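You operate a simulated robot arm through the tools that you are given. There is no shell and no other tool. Be economical: measure what you need, move in short steps, check, and stop when the job is done.

Carry out the task below with a simulated two-armed robot. There is one attempt and no reset: what you move stays moved.

## Task
Take the pink bottle and leave it on the right end of the pipe table. Take the grey rag on the top of the lower belt and put it away on the top of the steel cabinet by the railing. Take the green tub on the top of the lower belt and put it away on the low shelf of the mixer. Lift the bin lid open. Do these in any order. Set down upright: pink bottle, green tub.

It is judged by the outcome, as a careful person would: the job done as asked, and still so three seconds after it is handed in. It fails if anything else is knocked over, pushed out of place, dropped, spilled or broken. A push-on lid holds only when it is set on centred and level and pressed home; a screw cap is set on level and turned clockwise until tight.

## Robot
Two 6-joint arms with two-finger parallel grippers on one trunk, on a base that drives. Base frame: it is fixed to the floor where the robot stands at the start and does not move with it; the origin is under the middle of the robot, x ahead of it, y to its left, z up; the surface under the hand at the start is at about z = 0.8. Units: m, rad, N and s.
The left shoulder is at the start at [0.05, 0.17, 1.11], the right one opposite. Each reaches about 1.092 m from its shoulder. Places, roughly: bin lid [-3.7, -4.3, 0.7]; green tub (7x12x9 cm) [-0.8, -5.1, 0.6]; grey rag (10x8x3 cm) [-0.6, -5.1, 0.6]; low shelf of the mixer (57x20 cm) [-0.02, 2.32, 0.48]; pink bottle [0.75, 0.25, 1.25]; right end of the pipe table (23x17 cm) [0.58, -0.96, 0.8]; top of the steel cabinet by the railing [-7.3, 1.5, 0.9]. Payload 1.57 kg a hand.
The TCP of each hand is the grasp point between the finger pads, 0.03 m short of the fingertips. In the tool frame z runs along the fingers and y along their closing line. Largest opening 0.08 m; finger width 0.017, thickness 0.012; the body of the gripper, 0.04 by 0.082 m, starts 0.08 m behind the TCP.
Orientation is that of the tool frame in the base frame, as a unit quaternion [x, y, z, w]. With the fingers straight down and closing along the base's y, the tool's x points along the base's -x, its y along +y and its z along -z.

## Interface
- The arms move only by the tool move_arm. It takes "left_series", "right_series" or both (then of equal length, played together; a hand with none holds still); each is a list of rows, each a list of 7 numbers: the shift along the tool's x, y, z in m, then the turn, a rotation vector about the tool's x, y, z in rad, then the opening, from 0 (shut) to 1 (fully open). In form: [[x, y, z, wx, wy, wz, hand], ...]. A call has 1 to 20 rows; each row is the pose to reach, as a shift and turn from the pose commanded when the call began, along the tool's axes at that moment. Rows are played at 5 a second. More than 0.05 m and 0.15 rad between two rows, or a gripper value outside its range, and nothing of the call is played. Where a pose cannot be reached the arm comes as near as it can. A force on the tool above 40 N (or 10 N above the force at the start of the call, whichever is more), or a blocked arm, ends the call early, and 0.2 s more pass. Each finger travels about 0.045 m/s and halts on what it meets, pressing with about 39 N; the grip force reading is that of the motor and also rises with nothing between the fingers. The clock runs only during rows and for 0.2 s after the last one: add rows that repeat a pose to give the fingers time. The reply holds the time, the measured pose of the TCP, the force on the tool along the base axes, the opening and the grip force, in the units named above and with some noise, with the torque about the TCP (base axes, N m) and any sound that the robot's microphone picked up.
- Cameras (640 x 400 px; columns grow to the right, rows downward): "scene" is now at [0.0418, -0.0046, 1.7031]; the picture's right is [-0.11, -0.99, -0.00], its down [-0.69, 0.08, -0.72] and it looks along [0.71, -0.08, -0.70] (base axes); focal length 287 px, centre (320, 200). "left" rides on the left gripper at [0.072, 0.007, -0.122] in its tool frame; the picture's right is [-0.09, 1.00, 0.00], its down [-0.84, -0.08, -0.54] and it looks along [-0.54, -0.05, 0.84] (tool axes); focal length 238 px, centre (320, 200). "right" rides on the right gripper at [0.072, -0.007, -0.122] in its tool frame; the picture's right is [0.09, 1.00, 0.00], its down [-0.84, 0.08, -0.54] and it looks along [-0.54, 0.05, 0.84] (tool axes); focal length 238 px, centre (320, 200). There is no depth. A picture from a camera that has moved, and an enlarged one, comes with that camera's place and axes in the base frame and with its lens. The place of the scene camera against the robot may be out by one fixed shift of up to 0.025 m in any direction.
- get_image(camera): a new picture of that camera. No time passes.
- lift_body(by): slides the trunk up (or, below 0, down) by that many m; the arms and the scene camera ride with it, the base frame stays. It gives what a move gives, with no picture.
- base_move(legs): drives the robot by 1 to 6 legs, each [ahead, left, turn to the left] in m, m and rad, along the robot's own axes; the way and the turn of a leg run together, so that a leg with both is an arc; at most 1.5 m and 3.142 rad a leg. The arms and the cameras ride along, it lands a little off, and it stops where it bumps. It gives what a move gives.
- turn_head(pan, tilt): turns the head with the scene camera to pan (to the left, within 1.501 rad either way) and tilt (down, from -0.506 to 1.204), counted from straight ahead of the robot. It gives what a move gives.
- close_up(camera, box): a new picture of the part [left, top, right, bottom] of that camera's present view, enlarged. No time passes.
- job_done(): hands the job in; it is judged then, once.

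Go step by step. Nothing tells you exact positions but the pictures and the camera data: compare them with the known pose of the tool, close in by small moves and look again before you grip or let go. The budget is 165 turns and 138 pictures, counting those below and the enlarged ones. Unless the task says otherwise, let go and move clear before handing in.

The tools are called as a command line: name --argument value ..., lists and objects as JSON in quotes. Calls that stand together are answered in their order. move_arm: Moves the arms, as the interface text tells. Its arguments: {"type":"object","properties":{"left_series":{"type":"array","items":{"type":"array","items":{"type":"number"}}},"right_series":{"type":"array","items":{"type":"array","items":{"type":"number"}}}},"required":[]} The other tools are called the same way: lift_body (by) slides the trunk up or down; base_move (legs) drives the base; turn_head (pan, tilt) turns the head that bears the scene camera; get_image (camera) takes a picture; close_up (camera, box) takes an enlarged picture of a part of a camera's view; job_done () hands the job in.

At the start:

```text
time: 0.0
left_ee_pos: [0.6899, -0.1088, 0.9993]
left_orientation: [0.0, 1.0, 0.0, 0.0]
left_force: [-0.5, -0.7, 0.2]
left_torque: [0.01, -0.02, 0.02]
left_grip_width: 0.08
left_grasp_force: 0.0
right_ee_pos: [0.4636, -0.575, 0.9996]
right_orientation: [0.0, 1.0, 0.001, 0.0]
right_force: [-0.4, -0.1, 0.4]
right_torque: [-0.05, 0.0, -0.02]
right_grip_width: 0.0799
right_grasp_force: 0.2
trunk travel left (down, up): [-0.725, 0.245]
robot x, y, heading: [0.0012, 0.0018, -0.0]
head pan, tilt: [-0.11, 0.771]
```

scene: 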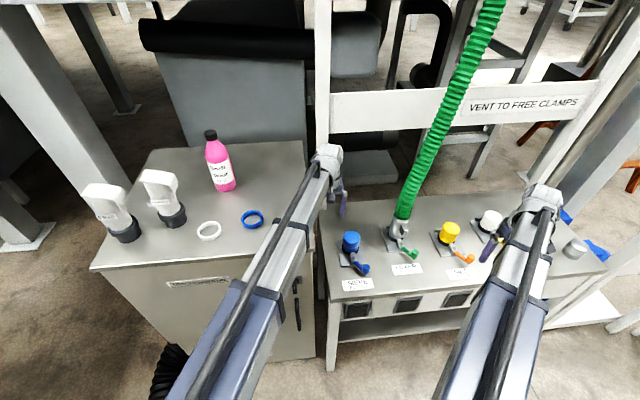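
right: 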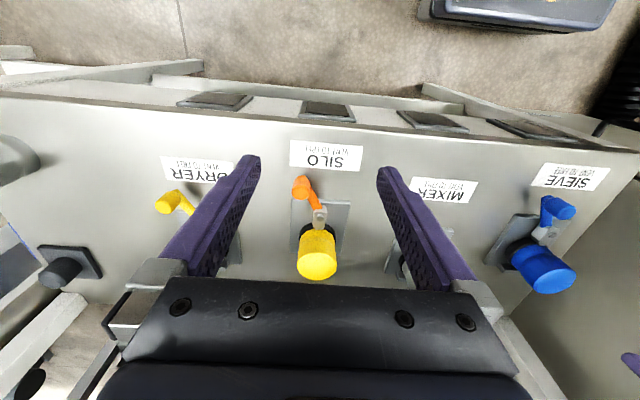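
left: 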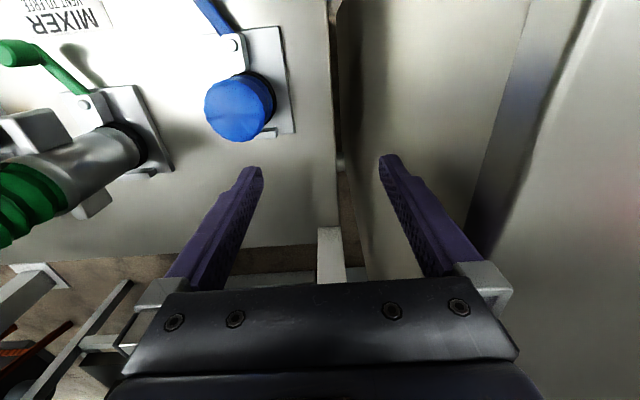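

I see the pink bottle on the cabinet at the left and the pipe table at the right. I'll enlarge both areas first.

close_up --camera "scene" --box '[80, 100, 340, 280]'

turn_head --pan -0.9 --tilt 0.75

get_image --camera "scene"

```text
2.22 times, centred on (210, 190) of scene
camera zoom: at [0.0418, -0.0046, 1.7031], right [-0.11, -0.99, 0.0], down [-0.69, 0.08, -0.72], along [0.71, -0.08, -0.7], focal length 639 px, centre (564, 222)
```

zoom: 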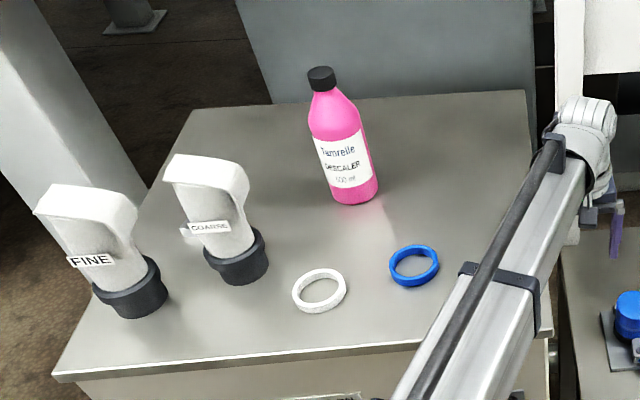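

```text
time: 1.1
left_ee_pos: [0.6897, -0.1092, 0.9999]
left_orientation: [-0.001, 1.0, -0.001, 0.0]
left_force: [0.8, 0.8, 0.5]
left_torque: [0.03, 0.02, 0.03]
left_grip_width: 0.0802
left_grasp_force: 0.0
right_ee_pos: [0.4645, -0.5752, 0.9997]
right_orientation: [0.0, 1.0, 0.0, 0.0]
right_force: [0.0, -1.1, 0.5]
right_torque: [-0.02, 0.0, 0.02]
right_grip_width: 0.08
right_grasp_force: 0.0
trunk travel left (down, up): [-0.725, 0.245]
robot x, y, heading: [0.0008, 0.0005, -0.002]
head pan, tilt: [-0.901, 0.75]
```

```text
133 pictures are left
camera scene: at [0.0119, -0.0605, 1.7048], right [-0.78, -0.62, 0.0], down [-0.42, 0.53, -0.73], along [0.45, -0.57, -0.68], focal length 287 px, centre (320, 200)
```

scene: 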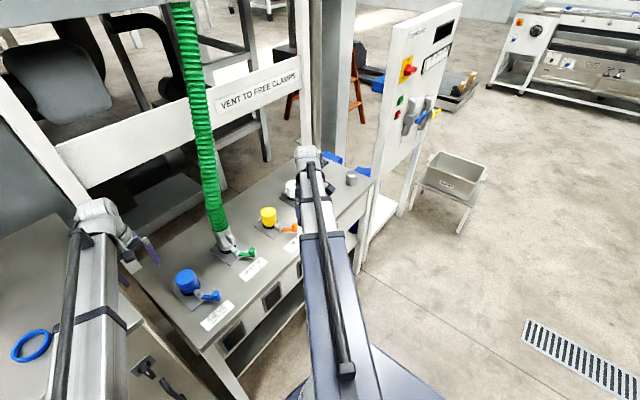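

Now the right end of the table, in detail.

close_up --camera "scene" --box '[250, 130, 400, 224]'

close_up --camera "right" --box '[0, 100, 240, 400]'

```text
4.26 times, centred on (325, 177) of scene
camera zoom: at [0.0119, -0.0605, 1.7048], right [-0.78, -0.62, 0.0], down [-0.42, 0.53, -0.73], along [0.45, -0.57, -0.68], focal length 1223 px, centre (299, 298)
```

zoom: 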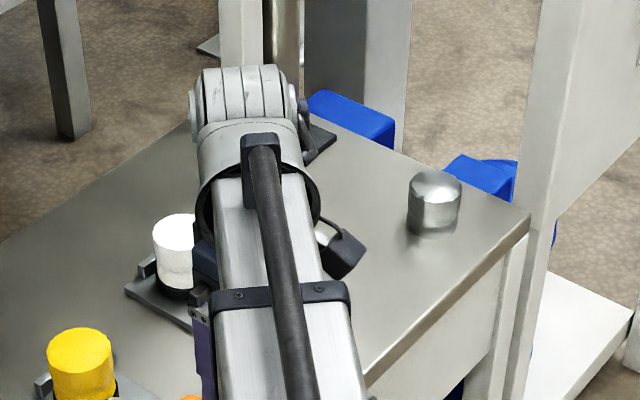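

```text
1.33 times, centred on (120, 250) of right
camera zoom: at [0.3922, -0.5818, 1.1212], right [-0.09, 1.0, 0.0], down [0.84, 0.08, 0.54], along [0.54, 0.05, -0.84], focal length 318 px, centre (587, 133)
```

zoom: 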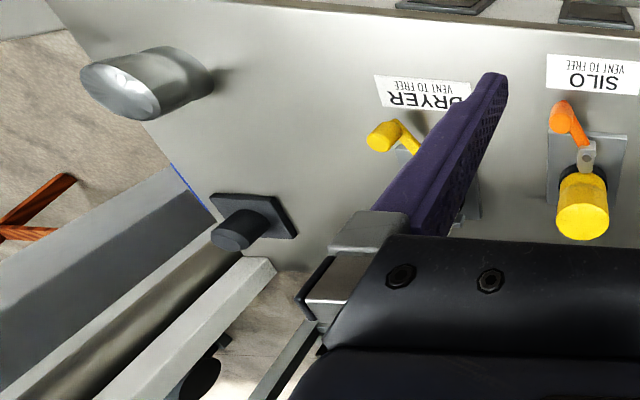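

The table's right end has a steel can at about (0.57, -1.01), with free space near y = -0.90. I'll raise the left hand clear and tilt it 45° forward so it can see the bottle.

move_arm --left_series '[[0, 0, -0.05, 0, 0, 0, 1], [0, 0, -0.1, 0, 0, 0, 1], [0, 0, -0.15, 0, 0, 0, 1], [0, 0, -0.2, 0, 0, 0, 1], [0, 0, -0.25, 0, 0, 0, 1], [0, 0, -0.3, 0, 0, 0, 1], [0.03, 0.03, -0.3, 0, -0.13, 0, 1], [0.06, 0.06, -0.3, 0, -0.26, 0, 1], [0.09, 0.09, -0.3, 0, -0.39, 0, 1], [0.12, 0.12, -0.3, 0, -0.52, 0, 1], [0.15, 0.15, -0.3, 0, -0.65, 0, 1], [0.18, 0.18, -0.3, 0, -0.785, 0, 1], [0.2, 0.22, -0.28, 0, -0.785, 0, 1]]'

get_image --camera "left"

turn_head --pan -0.1 --tilt 0.75

get_image --camera "scene"

```text
time: 2.9
left_ee_pos: [0.65, -0.0878, 1.0033]
left_orientation: [0.007, 0.994, -0.009, 0.111]
left_force: [0.6, -33.8, -12.8]
left_torque: [1.37, -0.18, 0.67]
left_grip_width: 0.0507
left_grasp_force: 0.1
left hand out of reach, approached as far as the arm can: row 1, 2, 3, 4, 5, 6, 7, 8
right_ee_pos: [0.4639, -0.5796, 0.9965]
right_orientation: [0.002, 1.0, 0.001, -0.001]
right_force: [0.0, 0.6, 0.1]
right_torque: [0.0, 0.0, 0.03]
right_grip_width: 0.0801
right_grasp_force: 0.1
trunk travel left (down, up): [-0.725, 0.245]
robot x, y, heading: [0.0006, -0.0038, -0.004]
head pan, tilt: [-0.901, 0.75]
stopped in row 8 (left hand): the force on the tool passed its limit at 62 N (the readings are from after the stop); the commanded pose is now the measured one
```

```text
130 pictures are left
camera left: at [0.5515, -0.0781, 1.1073], right [0.11, 0.99, 0.0], down [0.7, -0.08, 0.71], along [0.71, -0.07, -0.7], focal length 238 px, centre (320, 200)
```

left: 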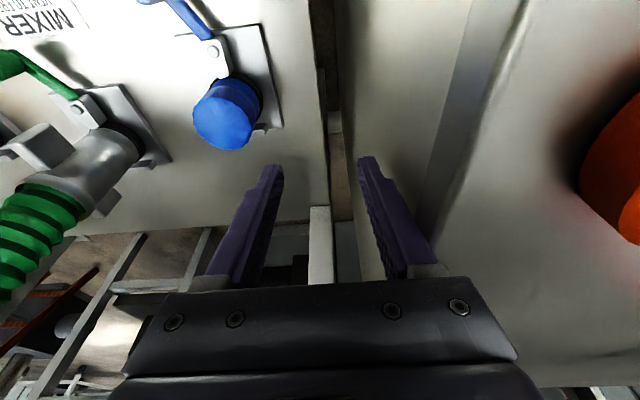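

```text
time: 4.0
left_ee_pos: [0.6512, -0.0852, 1.0044]
left_orientation: [0.006, 0.994, -0.007, 0.11]
left_force: [8.8, -39.7, -2.9]
left_torque: [2.13, 0.41, 0.54]
left_grip_width: 0.0448
left_grasp_force: 0.0
right_ee_pos: [0.4649, -0.5808, 0.9966]
right_orientation: [0.001, 1.0, 0.002, -0.001]
right_force: [-0.5, -0.2, -0.5]
right_torque: [-0.01, -0.03, -0.01]
right_grip_width: 0.08
right_grasp_force: 0.0
trunk travel left (down, up): [-0.725, 0.245]
robot x, y, heading: [0.0008, 0.0005, -0.003]
head pan, tilt: [-0.099, 0.75]
```

```text
129 pictures are left
camera scene: at [0.0445, -0.0101, 1.7048], right [-0.1, -0.99, 0.0], down [-0.68, 0.07, -0.73], along [0.73, -0.07, -0.68], focal length 287 px, centre (320, 200)
```

scene: 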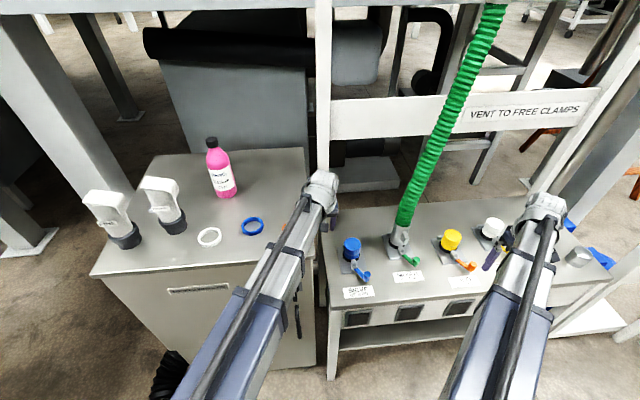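

The left finger caught on the cabinet side, since straight up was out of reach. I'll shift it away from the cabinet, then raise it with the trunk.

move_arm --left_series '[[0, -0.02, 0, 0, 0, 0, 1], [0, -0.035, 0, 0, 0, 0, 1], [0, -0.035, 0, 0, 0, 0, 1], [0, -0.035, 0, 0, 0, 0, 1]]'

lift_body --by 0.24

get_image --camera "scene"

get_image --camera "left"

```text
time: 5.0
left_ee_pos: [0.6505, -0.1135, 1.0055]
left_orientation: [0.004, 0.994, -0.005, 0.112]
left_force: [0.3, -0.5, -0.7]
left_torque: [0.05, 0.0, -0.03]
left_grip_width: 0.0802
left_grasp_force: 0.0
right_ee_pos: [0.4632, -0.5769, 0.9996]
right_orientation: [0.001, 1.0, 0.0, 0.0]
right_force: [0.4, -0.2, 0.6]
right_torque: [-0.01, 0.0, 0.0]
right_grip_width: 0.0801
right_grasp_force: 0.1
trunk travel left (down, up): [-0.725, 0.245]
robot x, y, heading: [0.0032, 0.0046, -0.002]
head pan, tilt: [-0.099, 0.75]
```

```text
time: 7.5
left_ee_pos: [0.6499, -0.1136, 1.2455]
left_orientation: [0.003, 0.994, -0.007, 0.112]
left_force: [0.0, 0.1, 0.5]
left_torque: [-0.01, 0.05, 0.01]
left_grip_width: 0.0799
left_grasp_force: 0.0
right_ee_pos: [0.4645, -0.5759, 1.2394]
right_orientation: [0.001, 1.0, 0.0, -0.001]
right_force: [-0.6, -0.1, 0.3]
right_torque: [0.01, -0.02, 0.0]
right_grip_width: 0.0799
right_grasp_force: 0.1
trunk travel left (down, up): [-0.965, 0.005]
robot x, y, heading: [0.0033, -0.0, -0.003]
head pan, tilt: [-0.099, 0.75]
```

```text
128 pictures are left
camera scene: at [0.0431, -0.0045, 1.9448], right [-0.1, -0.99, 0.0], down [-0.68, 0.07, -0.73], along [0.73, -0.07, -0.68], focal length 287 px, centre (320, 200)
```

scene: 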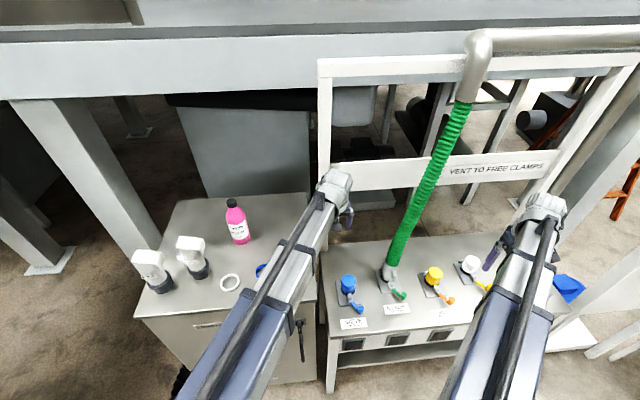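

```text
127 pictures are left
camera left: at [0.5501, -0.1053, 1.3482], right [0.1, 0.99, 0.01], down [0.7, -0.08, 0.71], along [0.71, -0.07, -0.7], focal length 238 px, centre (320, 200)
```

left: 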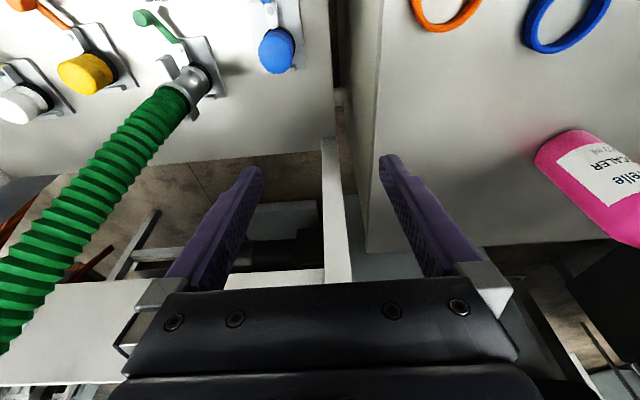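

Triangulating puts the bottle near (0.755, 0.215), standing at z ≈ 1.085 with its top near 1.29. I'll bring the hand to a tilted pre-grasp pose in front of it.

move_arm --left_series '[[0.018, 0, -0.035, 0, 0, 0, 1], [0.0354, 0, -0.0696, 0, 0, 0, 1], [0.0354, 0.04, -0.0696, 0, -0.08, 0, 1], [0.0354, 0.08, -0.0696, 0, -0.16, 0, 1], [0.0354, 0.12, -0.0696, 0, -0.24, 0, 1], [0.0354, 0.16, -0.0696, 0, -0.32, 0, 1], [0.0354, 0.2, -0.0696, 0, -0.4, 0, 1], [0.0354, 0.24, -0.0696, 0, -0.48, 0, 1], [0.0354, 0.28, -0.0696, 0, -0.56, 0, 1], [0.0354, 0.32, -0.0696, 0, -0.56, 0, 1], [0.0354, 0.328, -0.0696, 0, -0.56, 0, 1]]'

get_image --camera "left"

get_image --camera "scene"

```text
time: 9.9
left_ee_pos: [0.6102, 0.2158, 1.304]
left_orientation: [0.001, 0.925, -0.006, 0.38]
left_force: [0.1, -0.1, 0.2]
left_torque: [0.0, -0.01, 0.0]
left_grip_width: 0.0802
left_grasp_force: 0.1
left hand out of reach, approached as far as the arm can: row 1, 2, 3, 4, 5, 6, 7, 8, 9, 10, 11
right_ee_pos: [0.4636, -0.5749, 1.2404]
right_orientation: [0.0, 1.0, 0.0, 0.0]
right_force: [-0.1, 0.8, -0.4]
right_torque: [0.03, 0.01, -0.02]
right_grip_width: 0.08
right_grasp_force: 0.0
trunk travel left (down, up): [-0.965, 0.005]
robot x, y, heading: [0.0034, 0.0012, -0.0]
head pan, tilt: [-0.099, 0.75]
```

```text
126 pictures are left
camera left: at [0.4712, 0.2249, 1.3397], right [0.08, 1.0, 0.05], down [0.21, -0.07, 0.98], along [0.97, -0.06, -0.21], focal length 238 px, centre (320, 200)
```

left: 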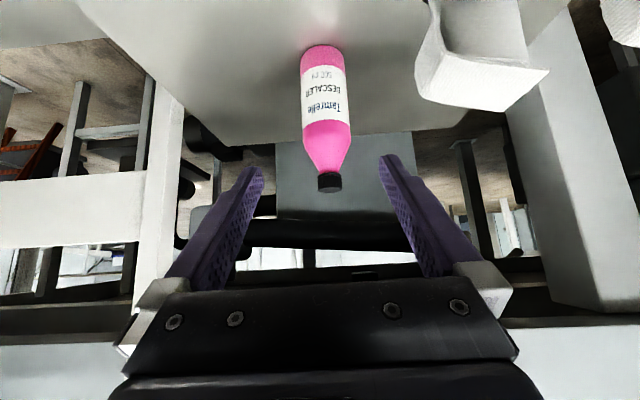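

```text
125 pictures are left
camera scene: at [0.0431, -0.0049, 1.9448], right [-0.1, -0.99, 0.0], down [-0.68, 0.07, -0.73], along [0.73, -0.07, -0.68], focal length 287 px, centre (320, 200)
```

scene: 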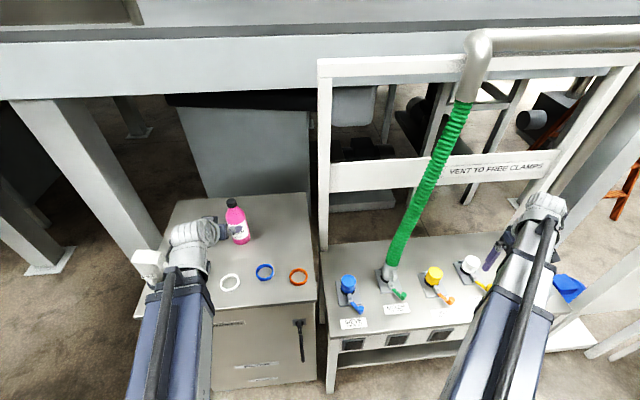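

The bottle is centred between the fingers at about (0.752, 0.222), with its body from z 1.085 to 1.19. I'll advance along the fingers.

move_arm --left_series '[[0, 0.005, 0.045, 0, 0, 0, 1], [0.002, 0.005, 0.09, 0, 0, 0, 1], [0.004, 0.005, 0.13, 0, 0, 0, 1], [0.005, 0.005, 0.17, 0, 0, 0, 1], [0.007, 0.005, 0.205, 0, 0, 0, 1]]'

get_image --camera "left"

close_up --camera "scene" --box '[130, 170, 320, 290]'

```text
time: 11.1
left_ee_pos: [0.7528, 0.2167, 1.3033]
left_orientation: [0.002, 0.925, -0.008, 0.38]
left_force: [0.4, 0.4, 0.8]
left_torque: [0.0, 0.01, -0.02]
left_grip_width: 0.08
left_grasp_force: 0.0
left hand out of reach, approached as far as the arm can: row 1, 2, 3, 4, 5
right_ee_pos: [0.464, -0.5763, 1.2395]
right_orientation: [0.001, 1.0, 0.0, 0.0]
right_force: [0.5, 0.1, -0.5]
right_torque: [0.01, 0.01, 0.03]
right_grip_width: 0.0797
right_grasp_force: 0.1
trunk travel left (down, up): [-0.965, 0.005]
robot x, y, heading: [0.0002, 0.0003, 0.001]
head pan, tilt: [-0.099, 0.75]
```

```text
124 pictures are left
camera left: at [0.6144, 0.225, 1.3394], right [0.08, 1.0, 0.05], down [0.21, -0.07, 0.97], along [0.97, -0.06, -0.22], focal length 238 px, centre (320, 200)
```

left: 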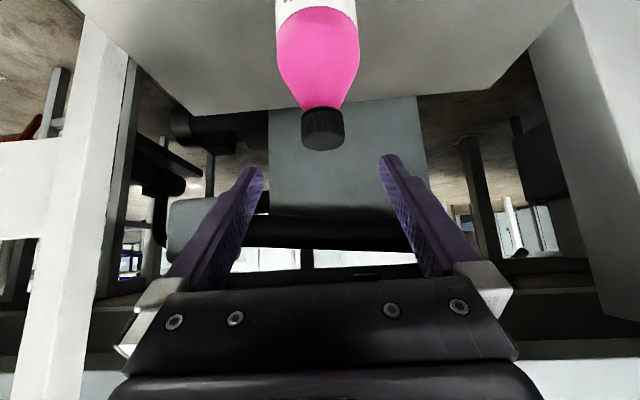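

```text
3.33 times, centred on (225, 230) of scene
camera zoom: at [0.0436, -0.0043, 1.9448], right [-0.1, -0.99, 0.0], down [-0.68, 0.07, -0.73], along [0.73, -0.07, -0.68], focal length 958 px, centre (637, 100)
```

zoom: 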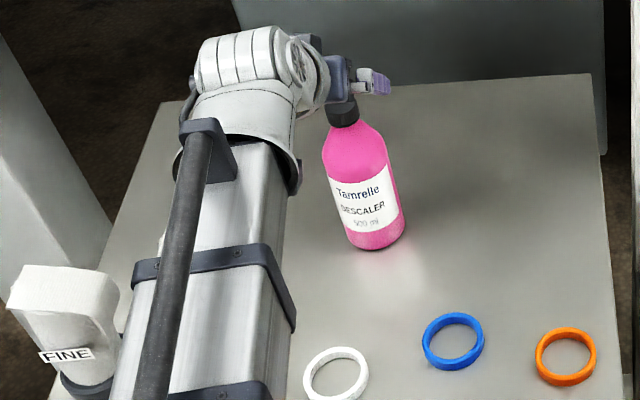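

The arm could not come down at this trunk height, so the hand hovers over the cap. I'll lower it with the trunk instead, after a small sideways correction.

move_arm --left_series '[[0, 0.005, 0, 0, 0, 0, 1], [0, 0.005, 0, 0, 0, 0, 1]]'

lift_body --by -0.06

get_image --camera "left"

```text
time: 11.7
left_ee_pos: [0.7519, 0.2216, 1.3037]
left_orientation: [0.002, 0.924, -0.007, 0.382]
left_force: [0.1, -0.4, -0.6]
left_torque: [-0.01, 0.01, 0.03]
left_grip_width: 0.0801
left_grasp_force: 0.2
right_ee_pos: [0.4637, -0.5773, 1.239]
right_orientation: [0.0, 1.0, 0.0, 0.001]
right_force: [-0.9, 0.0, -0.2]
right_torque: [0.0, -0.03, 0.01]
right_grip_width: 0.08
right_grasp_force: 0.0
trunk travel left (down, up): [-0.965, 0.005]
robot x, y, heading: [-0.0013, -0.0005, -0.003]
head pan, tilt: [-0.099, 0.75]
```

```text
time: 12.7
left_ee_pos: [0.7521, 0.2214, 1.2433]
left_orientation: [0.002, 0.924, -0.006, 0.382]
left_force: [-0.1, 0.5, -0.3]
left_torque: [-0.03, -0.02, 0.04]
left_grip_width: 0.0798
left_grasp_force: 0.1
right_ee_pos: [0.4633, -0.5767, 1.1803]
right_orientation: [0.001, 1.0, 0.0, 0.0]
right_force: [0.4, -0.2, -0.1]
right_torque: [-0.01, 0.02, -0.02]
right_grip_width: 0.0801
right_grasp_force: 0.1
trunk travel left (down, up): [-0.905, 0.065]
robot x, y, heading: [0.0017, 0.0033, -0.0]
head pan, tilt: [-0.099, 0.75]
```

```text
122 pictures are left
camera left: at [0.6127, 0.2306, 1.2797], right [0.08, 1.0, 0.05], down [0.21, -0.07, 0.98], along [0.97, -0.06, -0.21], focal length 238 px, centre (320, 200)
```

left: 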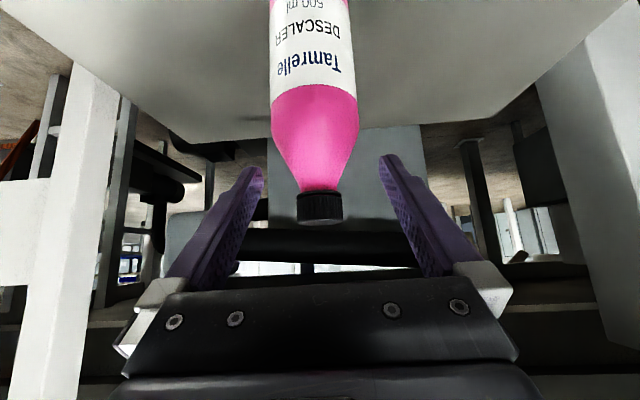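

The bottle is centred at x ≈ 0.762, y ≈ 0.220. I'll nudge forward, lower to the body and close.

move_arm --left_series '[[-0.006, 0, 0.006, 0, 0, 0, 1], [-0.006, 0, 0.006, 0, 0, 0, 1]]'

lift_body --by -0.09

get_image --camera "left"

```text
time: 13.3
left_ee_pos: [0.7598, 0.2217, 1.2436]
left_orientation: [0.003, 0.924, -0.008, 0.382]
left_force: [0.6, -0.2, 0.1]
left_torque: [0.0, 0.05, 0.0]
left_grip_width: 0.08
left_grasp_force: 0.1
right_ee_pos: [0.4646, -0.576, 1.1797]
right_orientation: [0.001, 1.0, 0.001, 0.0]
right_force: [-0.6, 0.2, 0.4]
right_torque: [0.0, 0.02, 0.01]
right_grip_width: 0.0801
right_grasp_force: 0.0
trunk travel left (down, up): [-0.905, 0.065]
robot x, y, heading: [0.0015, -0.0005, -0.0]
head pan, tilt: [-0.099, 0.75]
```

```text
time: 14.6
left_ee_pos: [0.7595, 0.2215, 1.1539]
left_orientation: [0.002, 0.924, -0.007, 0.382]
left_force: [-0.2, 0.6, -0.2]
left_torque: [0.0, -0.01, 0.02]
left_grip_width: 0.0801
left_grasp_force: 0.1
right_ee_pos: [0.4642, -0.5768, 1.0897]
right_orientation: [0.0, 1.0, 0.0, 0.0]
right_force: [0.3, 0.8, -0.6]
right_torque: [0.01, -0.01, 0.02]
right_grip_width: 0.08
right_grasp_force: 0.1
trunk travel left (down, up): [-0.815, 0.155]
robot x, y, heading: [0.0027, -0.0042, -0.005]
head pan, tilt: [-0.099, 0.75]
```

```text
121 pictures are left
camera left: at [0.6204, 0.2301, 1.1897], right [0.07, 1.0, 0.05], down [0.21, -0.07, 0.98], along [0.97, -0.06, -0.21], focal length 238 px, centre (320, 200)
```

left: 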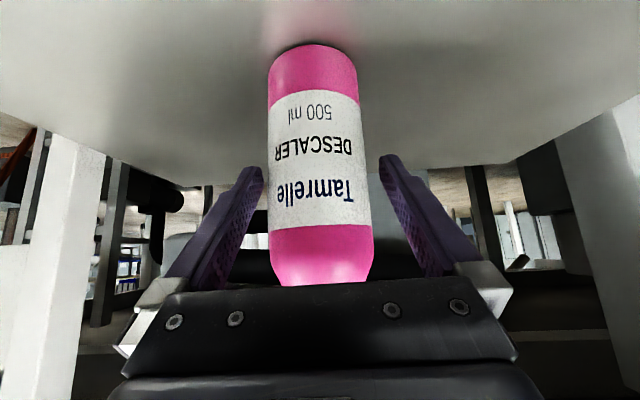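

Bottle sits between the fingers. Closing now, then raising with the trunk.

move_arm --left_series '[[0, 0, 0, 0, 0, 0, 0.6], [0, 0, 0, 0, 0, 0, 0.4], [0, 0, 0, 0, 0, 0, 0.4], [0, 0, 0, 0, 0, 0, 0.4]]'

lift_body --by 0.15

get_image --camera "left"

get_image --camera "scene"

```text
time: 15.6
left_ee_pos: [0.7601, 0.2215, 1.1535]
left_orientation: [0.002, 0.924, -0.007, 0.383]
left_force: [0.8, -1.7, 1.6]
left_torque: [-0.08, -0.08, -0.07]
left_grip_width: 0.0649
left_grasp_force: 39.0
right_ee_pos: [0.463, -0.577, 1.0904]
right_orientation: [0.001, 1.0, 0.0, 0.0]
right_force: [0.5, -1.0, -0.3]
right_torque: [0.04, -0.01, -0.01]
right_grip_width: 0.0801
right_grasp_force: 0.1
trunk travel left (down, up): [-0.815, 0.155]
robot x, y, heading: [0.0034, -0.0003, -0.001]
head pan, tilt: [-0.099, 0.75]
```

```text
time: 17.3
left_ee_pos: [0.7608, 0.2217, 1.3037]
left_orientation: [0.002, 0.924, -0.008, 0.382]
left_force: [0.1, -0.3, -5.6]
left_torque: [-0.02, 0.09, 0.03]
left_grip_width: 0.0647
left_grasp_force: 39.1
right_ee_pos: [0.4642, -0.576, 1.2396]
right_orientation: [0.001, 1.0, 0.0, 0.0]
right_force: [1.3, 0.3, 0.6]
right_torque: [-0.01, -0.01, 0.01]
right_grip_width: 0.0801
right_grasp_force: 0.1
trunk travel left (down, up): [-0.965, 0.005]
robot x, y, heading: [0.0003, -0.0015, -0.002]
head pan, tilt: [-0.099, 0.75]
```

```text
120 pictures are left
camera left: at [0.621, 0.2302, 1.3393], right [0.08, 1.0, 0.05], down [0.21, -0.07, 0.98], along [0.97, -0.06, -0.21], focal length 238 px, centre (320, 200)
```

left: 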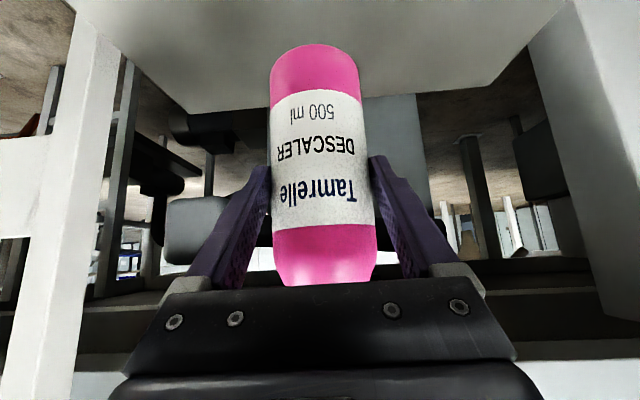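

```text
119 pictures are left
camera scene: at [0.0438, -0.0042, 1.9447], right [-0.1, -0.99, 0.0], down [-0.68, 0.07, -0.73], along [0.73, -0.07, -0.68], focal length 287 px, centre (320, 200)
```

scene: 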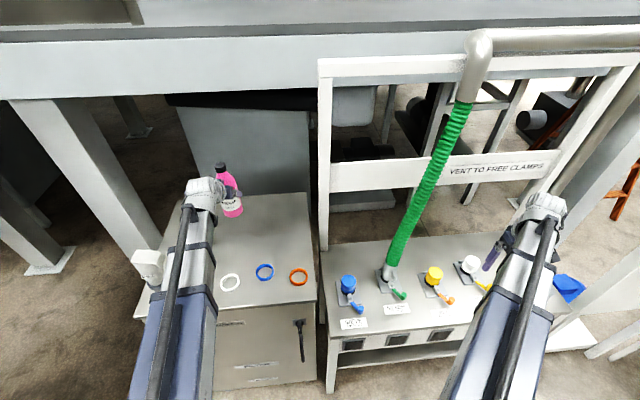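

The bottle is held, with its base about 0.069 below the TCP. Before driving I'll look to both sides to learn the room.

turn_head --pan 1.5 --tilt 0.25

get_image --camera "scene"

turn_head --pan -1.5 --tilt 0.25

get_image --camera "scene"

```text
time: 19.0
left_ee_pos: [0.7597, 0.2216, 1.303]
left_orientation: [0.002, 0.924, -0.008, 0.381]
left_force: [-0.6, 1.3, -4.8]
left_torque: [0.03, 0.08, -0.02]
left_grip_width: 0.0651
left_grasp_force: 39.0
right_ee_pos: [0.4645, -0.5761, 1.2397]
right_orientation: [0.001, 1.0, -0.001, 0.0]
right_force: [-0.5, -0.1, -1.0]
right_torque: [0.01, -0.01, 0.01]
right_grip_width: 0.08
right_grasp_force: 0.1
trunk travel left (down, up): [-0.965, 0.005]
robot x, y, heading: [0.002, -0.0014, -0.002]
head pan, tilt: [1.499, 0.25]
```

```text
118 pictures are left
camera scene: at [-0.0318, 0.0973, 1.9899], right [1.0, -0.07, 0.0], down [-0.02, -0.25, -0.97], along [0.07, 0.97, -0.25], focal length 287 px, centre (320, 200)
```

scene: 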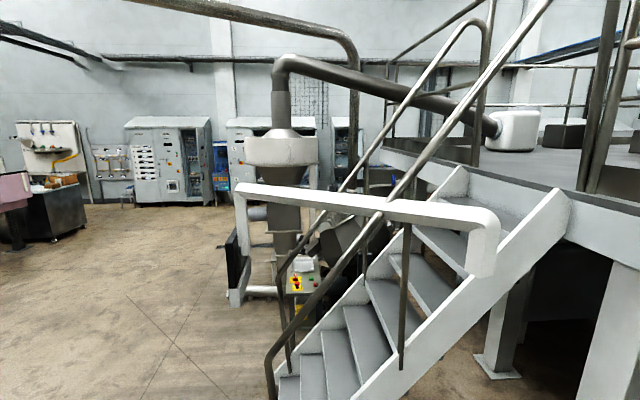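

```text
time: 21.6
left_ee_pos: [0.7604, 0.221, 1.3045]
left_orientation: [0.002, 0.924, -0.008, 0.382]
left_force: [0.7, -0.7, -5.1]
left_torque: [0.06, 0.1, 0.04]
left_grip_width: 0.0649
left_grasp_force: 38.5
right_ee_pos: [0.4652, -0.5756, 1.2393]
right_orientation: [0.001, 1.0, 0.0, 0.0]
right_force: [0.5, -0.9, 0.0]
right_torque: [-0.02, 0.02, 0.03]
right_grip_width: 0.08
right_grasp_force: 0.0
trunk travel left (down, up): [-0.965, 0.005]
robot x, y, heading: [0.0004, -0.0012, -0.001]
head pan, tilt: [-1.499, 0.25]
```

```text
117 pictures are left
camera scene: at [-0.0322, -0.089, 1.9899], right [-1.0, -0.07, 0.0], down [-0.02, 0.25, -0.97], along [0.07, -0.97, -0.25], focal length 287 px, centre (320, 200)
```

scene: 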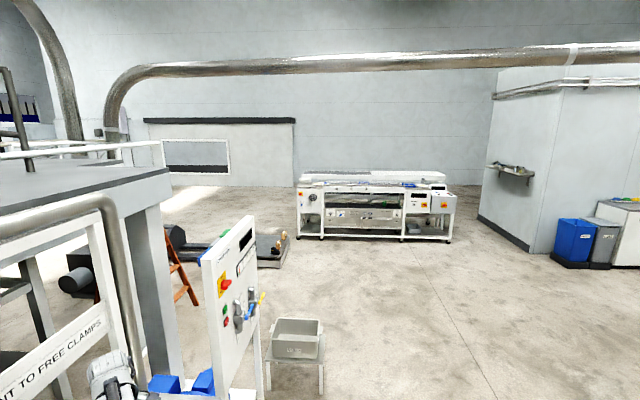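

The floor behind and to the right is open, and a control panel stands at x ≈ 0.47 from y = -1.13 to -1.78. I'll back off, tuck the right arm, and slide right.

base_move --legs '[[-0.45, 0, 0]]'

move_arm --right_series '[[0.04, 0.02, 0, 0, 0, 0, 1], [0.08, 0.04, 0, 0, 0, 0, 1], [0.12, 0.06, 0, 0, 0, 0, 1], [0.16, 0.08, 0, 0, 0, 0, 1]]'

base_move --legs '[[0, -0.79, 0]]'

turn_head --pan -0.1 --tilt 0.7

get_image --camera "scene"

```text
time: 24.3
left_ee_pos: [0.3168, 0.221, 1.3037]
left_orientation: [0.002, 0.924, -0.008, 0.382]
left_force: [-0.3, 0.9, -4.0]
left_torque: [-0.01, 0.13, 0.01]
left_grip_width: 0.065
left_grasp_force: 38.8
right_ee_pos: [0.0193, -0.575, 1.2401]
right_orientation: [0.002, 1.0, 0.0, 0.0]
right_force: [-0.3, -0.3, -0.3]
right_torque: [0.01, -0.01, -0.05]
right_grip_width: 0.0801
right_grasp_force: 0.1
trunk travel left (down, up): [-0.965, 0.005]
robot x, y, heading: [-0.4429, 0.0007, -0.005]
head pan, tilt: [-1.499, 0.25]
```

```text
time: 25.3
left_ee_pos: [0.3158, 0.222, 1.3039]
left_orientation: [0.003, 0.924, -0.008, 0.382]
left_force: [-0.4, 1.1, -5.3]
left_torque: [-0.02, 0.07, 0.0]
left_grip_width: 0.0649
left_grasp_force: 39.3
right_ee_pos: [-0.1411, -0.4937, 1.2408]
right_orientation: [0.001, 1.0, 0.0, 0.0]
right_force: [0.0, -0.2, 0.4]
right_torque: [-0.01, -0.06, 0.03]
right_grip_width: 0.0798
right_grasp_force: 0.1
trunk travel left (down, up): [-0.965, 0.005]
robot x, y, heading: [-0.4428, -0.0015, -0.004]
head pan, tilt: [-1.499, 0.25]
```

```text
time: 29.5
left_ee_pos: [0.3143, -0.5684, 1.303]
left_orientation: [0.003, 0.924, -0.007, 0.382]
left_force: [-0.6, 0.2, -4.5]
left_torque: [-0.01, 0.07, -0.01]
left_grip_width: 0.0647
left_grasp_force: 39.0
right_ee_pos: [-0.142, -1.2844, 1.2398]
right_orientation: [0.003, 1.0, 0.0, 0.0]
right_force: [-0.3, 0.2, -0.5]
right_torque: [0.0, 0.01, -0.03]
right_grip_width: 0.0802
right_grasp_force: 0.1
trunk travel left (down, up): [-0.965, 0.005]
robot x, y, heading: [-0.4483, -0.7843, -0.004]
head pan, tilt: [-1.499, 0.25]
```

```text
time: 31.1
left_ee_pos: [0.3127, -0.5675, 1.304]
left_orientation: [0.004, 0.924, -0.009, 0.382]
left_force: [-0.7, -0.8, -5.8]
left_torque: [0.0, 0.11, 0.0]
left_grip_width: 0.0646
left_grasp_force: 38.6
right_ee_pos: [-0.1429, -1.285, 1.2404]
right_orientation: [0.001, 1.0, 0.0, 0.0]
right_force: [-0.6, 0.2, -0.1]
right_torque: [-0.01, 0.04, -0.01]
right_grip_width: 0.0799
right_grasp_force: 0.1
trunk travel left (down, up): [-0.965, 0.005]
robot x, y, heading: [-0.443, -0.7905, 0.001]
head pan, tilt: [-0.099, 0.7]
```

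```text
116 pictures are left
camera scene: at [-0.4005, -0.7933, 1.9491], right [-0.1, -0.99, 0.0], down [-0.64, 0.07, -0.76], along [0.76, -0.08, -0.64], focal length 287 px, centre (320, 200)
```

scene: 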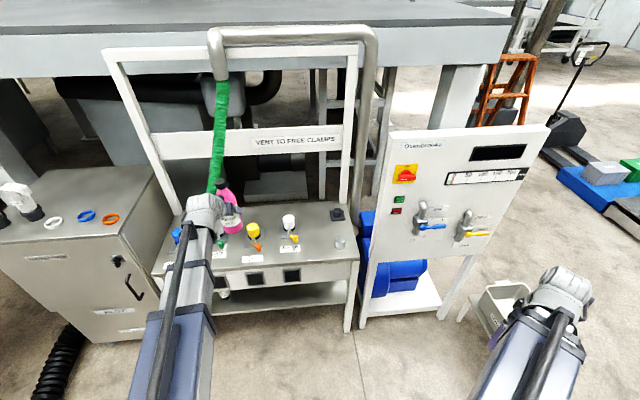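

close_up --camera "scene" --box '[190, 180, 400, 312]'

```text
3.03 times, centred on (295, 246) of scene
camera zoom: at [-0.4005, -0.7933, 1.9491], right [-0.1, -0.99, 0.0], down [-0.64, 0.07, -0.76], along [0.76, -0.08, -0.64], focal length 871 px, centre (396, 61)
```

zoom: 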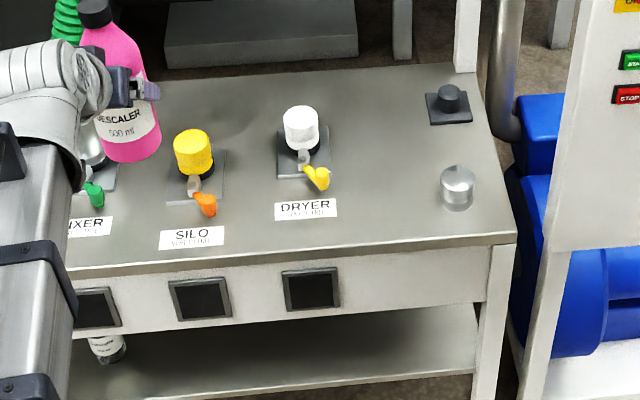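

Free spot: about (0.60, -0.90), between the DRYER valve and the steel can. I'll slide right, then move ahead with the bottle still high.

base_move --legs '[[0, -0.332, 0], [0.287, 0, 0]]'

get_image --camera "scene"

get_image --camera "left"

```text
time: 34.8
left_ee_pos: [0.6104, -0.8944, 1.303]
left_orientation: [0.005, 0.924, -0.009, 0.382]
left_force: [0.1, 0.3, -4.6]
left_torque: [0.01, 0.12, 0.0]
left_grip_width: 0.0646
left_grasp_force: 39.1
right_ee_pos: [0.1505, -1.6095, 1.2402]
right_orientation: [0.003, 1.0, 0.0, -0.001]
right_force: [-0.2, 0.2, -0.3]
right_torque: [-0.01, 0.02, 0.01]
right_grip_width: 0.08
right_grasp_force: 0.1
trunk travel left (down, up): [-0.965, 0.005]
robot x, y, heading: [-0.1497, -1.1116, -0.004]
head pan, tilt: [-0.099, 0.7]
```

```text
114 pictures are left
camera scene: at [-0.1044, -1.1166, 1.949], right [-0.11, -0.99, 0.0], down [-0.64, 0.07, -0.76], along [0.76, -0.08, -0.64], focal length 287 px, centre (320, 200)
```

scene: 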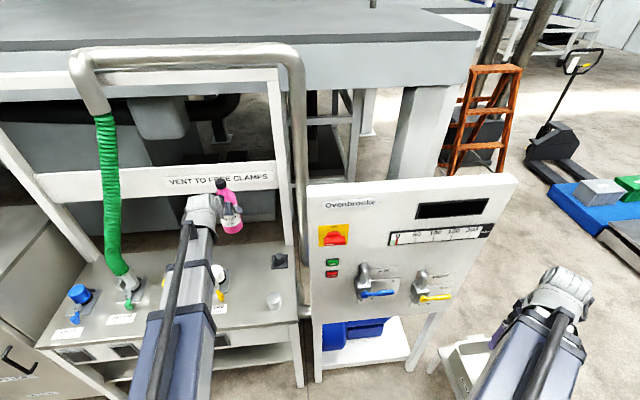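

```text
113 pictures are left
camera left: at [0.4716, -0.8851, 1.339], right [0.08, 1.0, 0.05], down [0.21, -0.07, 0.98], along [0.97, -0.07, -0.21], focal length 238 px, centre (320, 200)
```

left: 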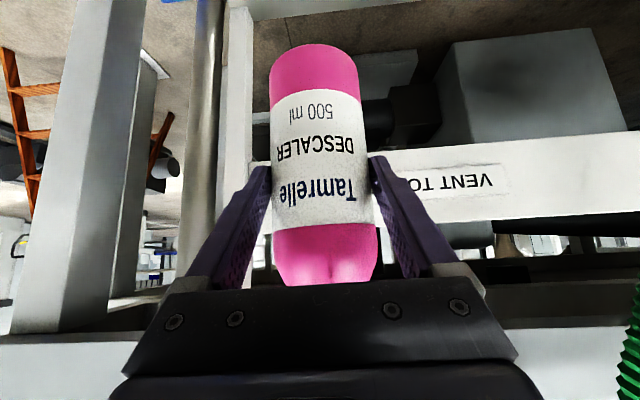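

The hand is over the free spot. I'll lower the trunk most of the way and check.

lift_body --by -0.35

get_image --camera "left"

get_image --camera "scene"

```text
time: 38.2
left_ee_pos: [0.6099, -0.895, 0.954]
left_orientation: [0.005, 0.924, -0.009, 0.381]
left_force: [0.0, 0.4, -5.8]
left_torque: [-0.01, 0.12, -0.02]
left_grip_width: 0.0646
left_grasp_force: 38.6
right_ee_pos: [0.1511, -1.6084, 0.8896]
right_orientation: [0.004, 1.0, 0.0, 0.0]
right_force: [-0.3, 0.3, -0.6]
right_torque: [0.0, 0.01, 0.01]
right_grip_width: 0.0798
right_grasp_force: 0.0
trunk travel left (down, up): [-0.615, 0.355]
robot x, y, heading: [-0.151, -1.111, -0.007]
head pan, tilt: [-0.099, 0.7]
```

```text
112 pictures are left
camera left: at [0.4706, -0.885, 0.9894], right [0.08, 1.0, 0.05], down [0.21, -0.07, 0.98], along [0.97, -0.07, -0.21], focal length 238 px, centre (320, 200)
```

left: 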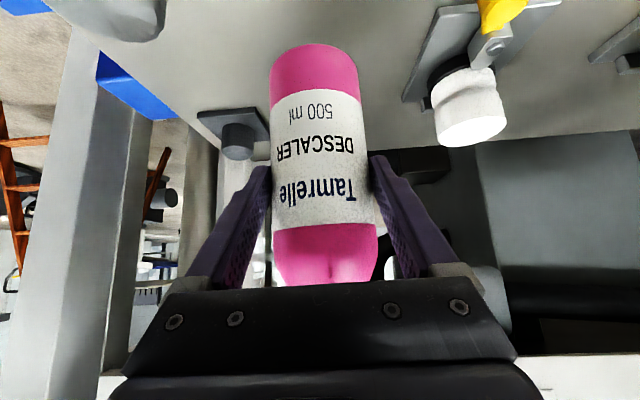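

```text
111 pictures are left
camera scene: at [-0.1059, -1.1165, 1.5991], right [-0.11, -0.99, 0.0], down [-0.64, 0.07, -0.76], along [0.76, -0.08, -0.64], focal length 287 px, centre (320, 200)
```

scene: 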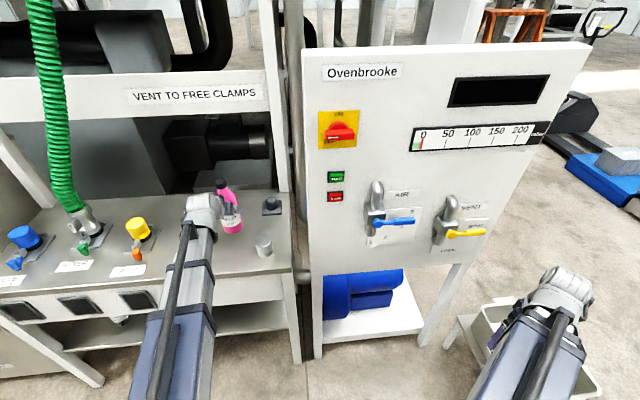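

All clear around the bottle. I'll lower the last bit in small steps, watching the force.

lift_body --by -0.07

close_up --camera "scene" --box '[150, 160, 310, 280]'

lift_body --by -0.008

```text
time: 39.3
left_ee_pos: [0.6098, -0.8951, 0.887]
left_orientation: [0.005, 0.923, -0.008, 0.385]
left_force: [1.6, -1.4, 27.2]
left_torque: [0.24, -1.2, -0.24]
left_grip_width: 0.0648
left_grasp_force: 38.7
right_ee_pos: [0.1495, -1.6107, 0.821]
right_orientation: [0.003, 1.0, -0.001, 0.001]
right_force: [-0.4, 0.2, 0.2]
right_torque: [0.0, -0.01, 0.0]
right_grip_width: 0.0797
right_grasp_force: 0.0
trunk travel left (down, up): [-0.545, 0.425]
robot x, y, heading: [-0.1535, -1.1109, -0.006]
head pan, tilt: [-0.099, 0.7]
```

```text
3.33 times, centred on (230, 220) of scene
camera zoom: at [-0.1092, -1.1177, 1.5295], right [-0.11, -0.99, 0.0], down [-0.64, 0.07, -0.77], along [0.76, -0.08, -0.64], focal length 958 px, centre (620, 133)
```

zoom: 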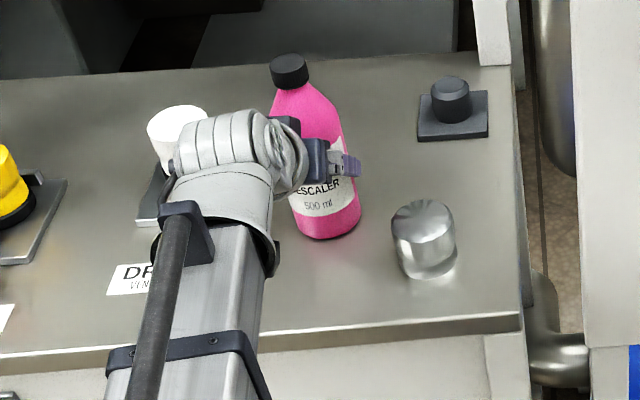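

```text
time: 39.9
left_ee_pos: [0.609, -0.8948, 0.8792]
left_orientation: [0.004, 0.923, -0.008, 0.384]
left_force: [-1.9, -1.7, 26.1]
left_torque: [0.26, -0.93, -0.09]
left_grip_width: 0.0644
left_grasp_force: 38.6
right_ee_pos: [0.1484, -1.6096, 0.812]
right_orientation: [0.004, 1.0, 0.0, 0.001]
right_force: [-0.3, 0.6, 0.4]
right_torque: [0.01, -0.02, -0.01]
right_grip_width: 0.0799
right_grasp_force: 0.1
trunk travel left (down, up): [-0.537, 0.433]
robot x, y, heading: [-0.1521, -1.1114, -0.002]
head pan, tilt: [-0.099, 0.7]
```

The bottle is in contact with the table. I'll relieve the pressure a little and check that it stands upright before opening.

lift_body --by 0.003

close_up --camera "scene" --box '[150, 160, 310, 280]'

get_image --camera "left"

```text
time: 40.4
left_ee_pos: [0.6075, -0.8952, 0.879]
left_orientation: [0.006, 0.925, -0.01, 0.381]
left_force: [-0.7, -1.4, 1.6]
left_torque: [-0.12, -0.11, -0.06]
left_grip_width: 0.0646
left_grasp_force: 39.1
right_ee_pos: [0.1499, -1.6096, 0.8137]
right_orientation: [0.004, 1.0, 0.001, 0.0]
right_force: [-1.0, -0.3, 0.9]
right_torque: [0.0, -0.01, -0.02]
right_grip_width: 0.0799
right_grasp_force: 0.1
trunk travel left (down, up): [-0.54, 0.43]
robot x, y, heading: [-0.1521, -1.1086, -0.008]
head pan, tilt: [-0.099, 0.7]
```

```text
3.33 times, centred on (230, 220) of scene
camera zoom: at [-0.1068, -1.117, 1.5237], right [-0.11, -0.99, 0.0], down [-0.64, 0.07, -0.77], along [0.76, -0.08, -0.64], focal length 958 px, centre (620, 133)
```

zoom: 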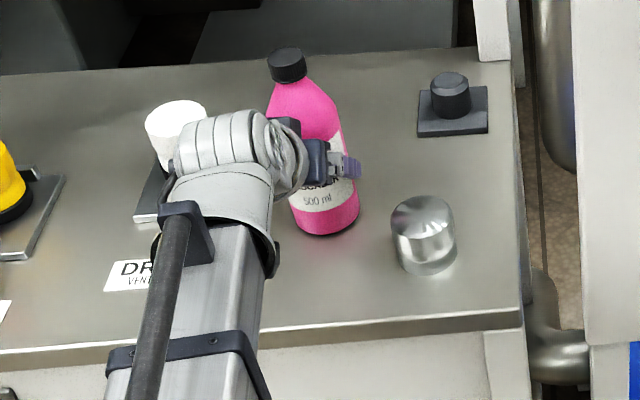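

```text
108 pictures are left
camera left: at [0.4697, -0.8855, 0.9144], right [0.08, 1.0, 0.05], down [0.21, -0.07, 0.97], along [0.97, -0.07, -0.22], focal length 238 px, centre (320, 200)
```

left: 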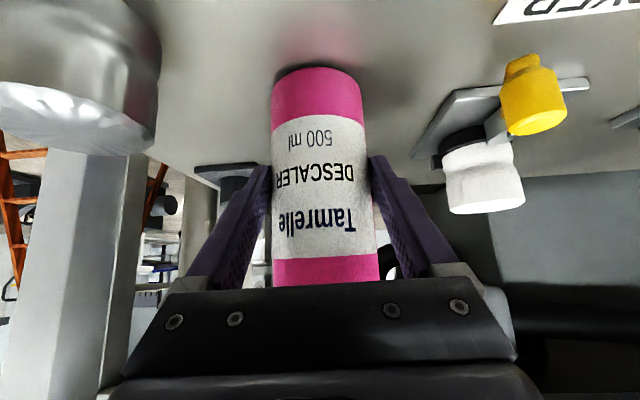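

Force is near zero and the bottle is standing. I'll open and back out along the fingers.

move_arm --left_series '[[0, 0, 0, 0, 0, 0, 0.9], [0, 0, 0, 0, 0, 0, 1], [0, 0, 0, 0, 0, 0, 1], [0, 0, -0.03, 0, 0, 0, 1], [0, 0, -0.07, 0, 0, 0, 1], [0, 0, -0.11, 0, 0, 0, 1], [0, 0, -0.15, 0, 0, 0, 1]]'

get_image --camera "left"

```text
time: 42.0
left_ee_pos: [0.5068, -0.8887, 0.8793]
left_orientation: [0.005, 0.924, -0.008, 0.383]
left_force: [0.3, -0.8, -0.3]
left_torque: [-0.01, 0.0, 0.03]
left_grip_width: 0.0801
left_grasp_force: 0.0
left hand out of reach, approached as far as the arm can: row 4, 5, 6, 7
right_ee_pos: [0.149, -1.609, 0.8146]
right_orientation: [0.003, 1.0, 0.001, 0.0]
right_force: [-0.2, -0.4, -0.5]
right_torque: [0.01, -0.01, -0.03]
right_grip_width: 0.0801
right_grasp_force: 0.0
trunk travel left (down, up): [-0.54, 0.43]
robot x, y, heading: [-0.1543, -1.1118, -0.009]
head pan, tilt: [-0.099, 0.7]
```

```text
107 pictures are left
camera left: at [0.3675, -0.8794, 0.9149], right [0.08, 1.0, 0.05], down [0.21, -0.07, 0.98], along [0.97, -0.07, -0.21], focal length 238 px, centre (320, 200)
```

left: 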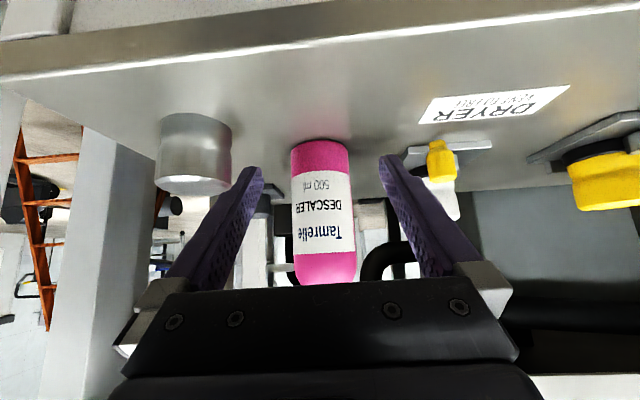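

The bottle stands upright and free. The arms seem to move only horizontally (height comes from the trunk), so I'll plan for that. Now I back away and look at the result.

base_move --legs '[[-0.5, 0, 0]]'

lift_body --by 0.35

close_up --camera "scene" --box '[150, 130, 390, 280]'

turn_head --pan -1.5 --tilt 0.3

get_image --camera "scene"

```text
time: 45.0
left_ee_pos: [-0.001, -0.8836, 0.88]
left_orientation: [0.002, 0.924, -0.007, 0.383]
left_force: [0.4, 0.3, 0.4]
left_torque: [0.0, -0.01, 0.04]
left_grip_width: 0.0799
left_grasp_force: 0.1
right_ee_pos: [-0.3543, -1.6055, 0.8149]
right_orientation: [0.001, 1.0, 0.0, 0.0]
right_force: [0.2, -0.2, 0.6]
right_torque: [0.04, 0.01, 0.01]
right_grip_width: 0.0799
right_grasp_force: 0.0
trunk travel left (down, up): [-0.54, 0.43]
robot x, y, heading: [-0.6567, -1.1098, -0.002]
head pan, tilt: [-0.099, 0.7]
```

```text
time: 48.4
left_ee_pos: [0.0007, -0.8831, 1.2294]
left_orientation: [0.002, 0.924, -0.008, 0.383]
left_force: [-0.7, -0.2, 0.8]
left_torque: [-0.01, 0.0, 0.04]
left_grip_width: 0.08
left_grasp_force: 0.2
right_ee_pos: [-0.3529, -1.6056, 1.1656]
right_orientation: [0.001, 1.0, 0.0, 0.001]
right_force: [1.0, 0.1, -0.6]
right_torque: [0.02, -0.03, 0.01]
right_grip_width: 0.0801
right_grasp_force: 0.0
trunk travel left (down, up): [-0.89, 0.08]
robot x, y, heading: [-0.6592, -1.1101, 0.001]
head pan, tilt: [-0.099, 0.7]
```

```text
2.67 times, centred on (270, 205) of scene
camera zoom: at [-0.6126, -1.1142, 1.874], right [-0.1, -0.99, 0.0], down [-0.64, 0.07, -0.76], along [0.76, -0.08, -0.64], focal length 766 px, centre (453, 187)
```

zoom: 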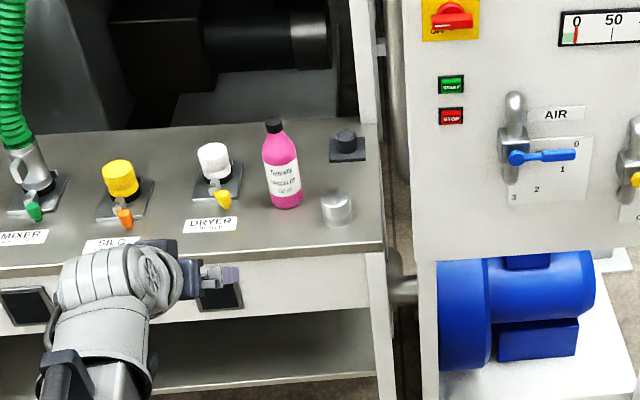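

```text
time: 49.9
left_ee_pos: [-0.0001, -0.8833, 1.2286]
left_orientation: [0.002, 0.924, -0.007, 0.383]
left_force: [-0.1, 0.1, 0.3]
left_torque: [-0.01, -0.04, 0.0]
left_grip_width: 0.0799
left_grasp_force: 0.1
right_ee_pos: [-0.3531, -1.6048, 1.1643]
right_orientation: [0.001, 1.0, 0.0, 0.0]
right_force: [0.5, 0.0, -1.7]
right_torque: [0.01, 0.0, 0.01]
right_grip_width: 0.08
right_grasp_force: 0.0
trunk travel left (down, up): [-0.89, 0.08]
robot x, y, heading: [-0.6592, -1.1148, -0.001]
head pan, tilt: [-1.499, 0.3]
```

```text
105 pictures are left
camera scene: at [-0.6905, -1.1987, 1.9102], right [-1.0, -0.07, 0.0], down [-0.02, 0.3, -0.96], along [0.07, -0.95, -0.3], focal length 287 px, centre (320, 200)
```

scene: 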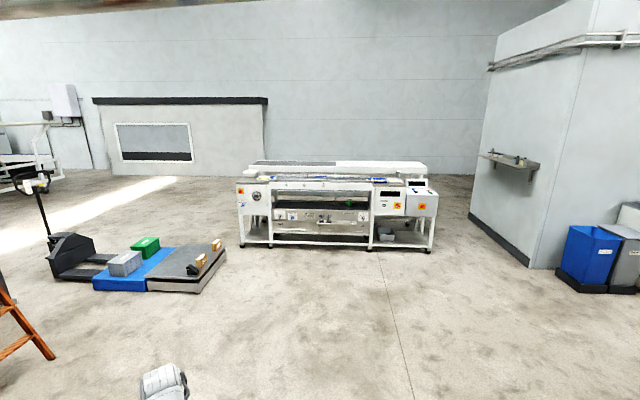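

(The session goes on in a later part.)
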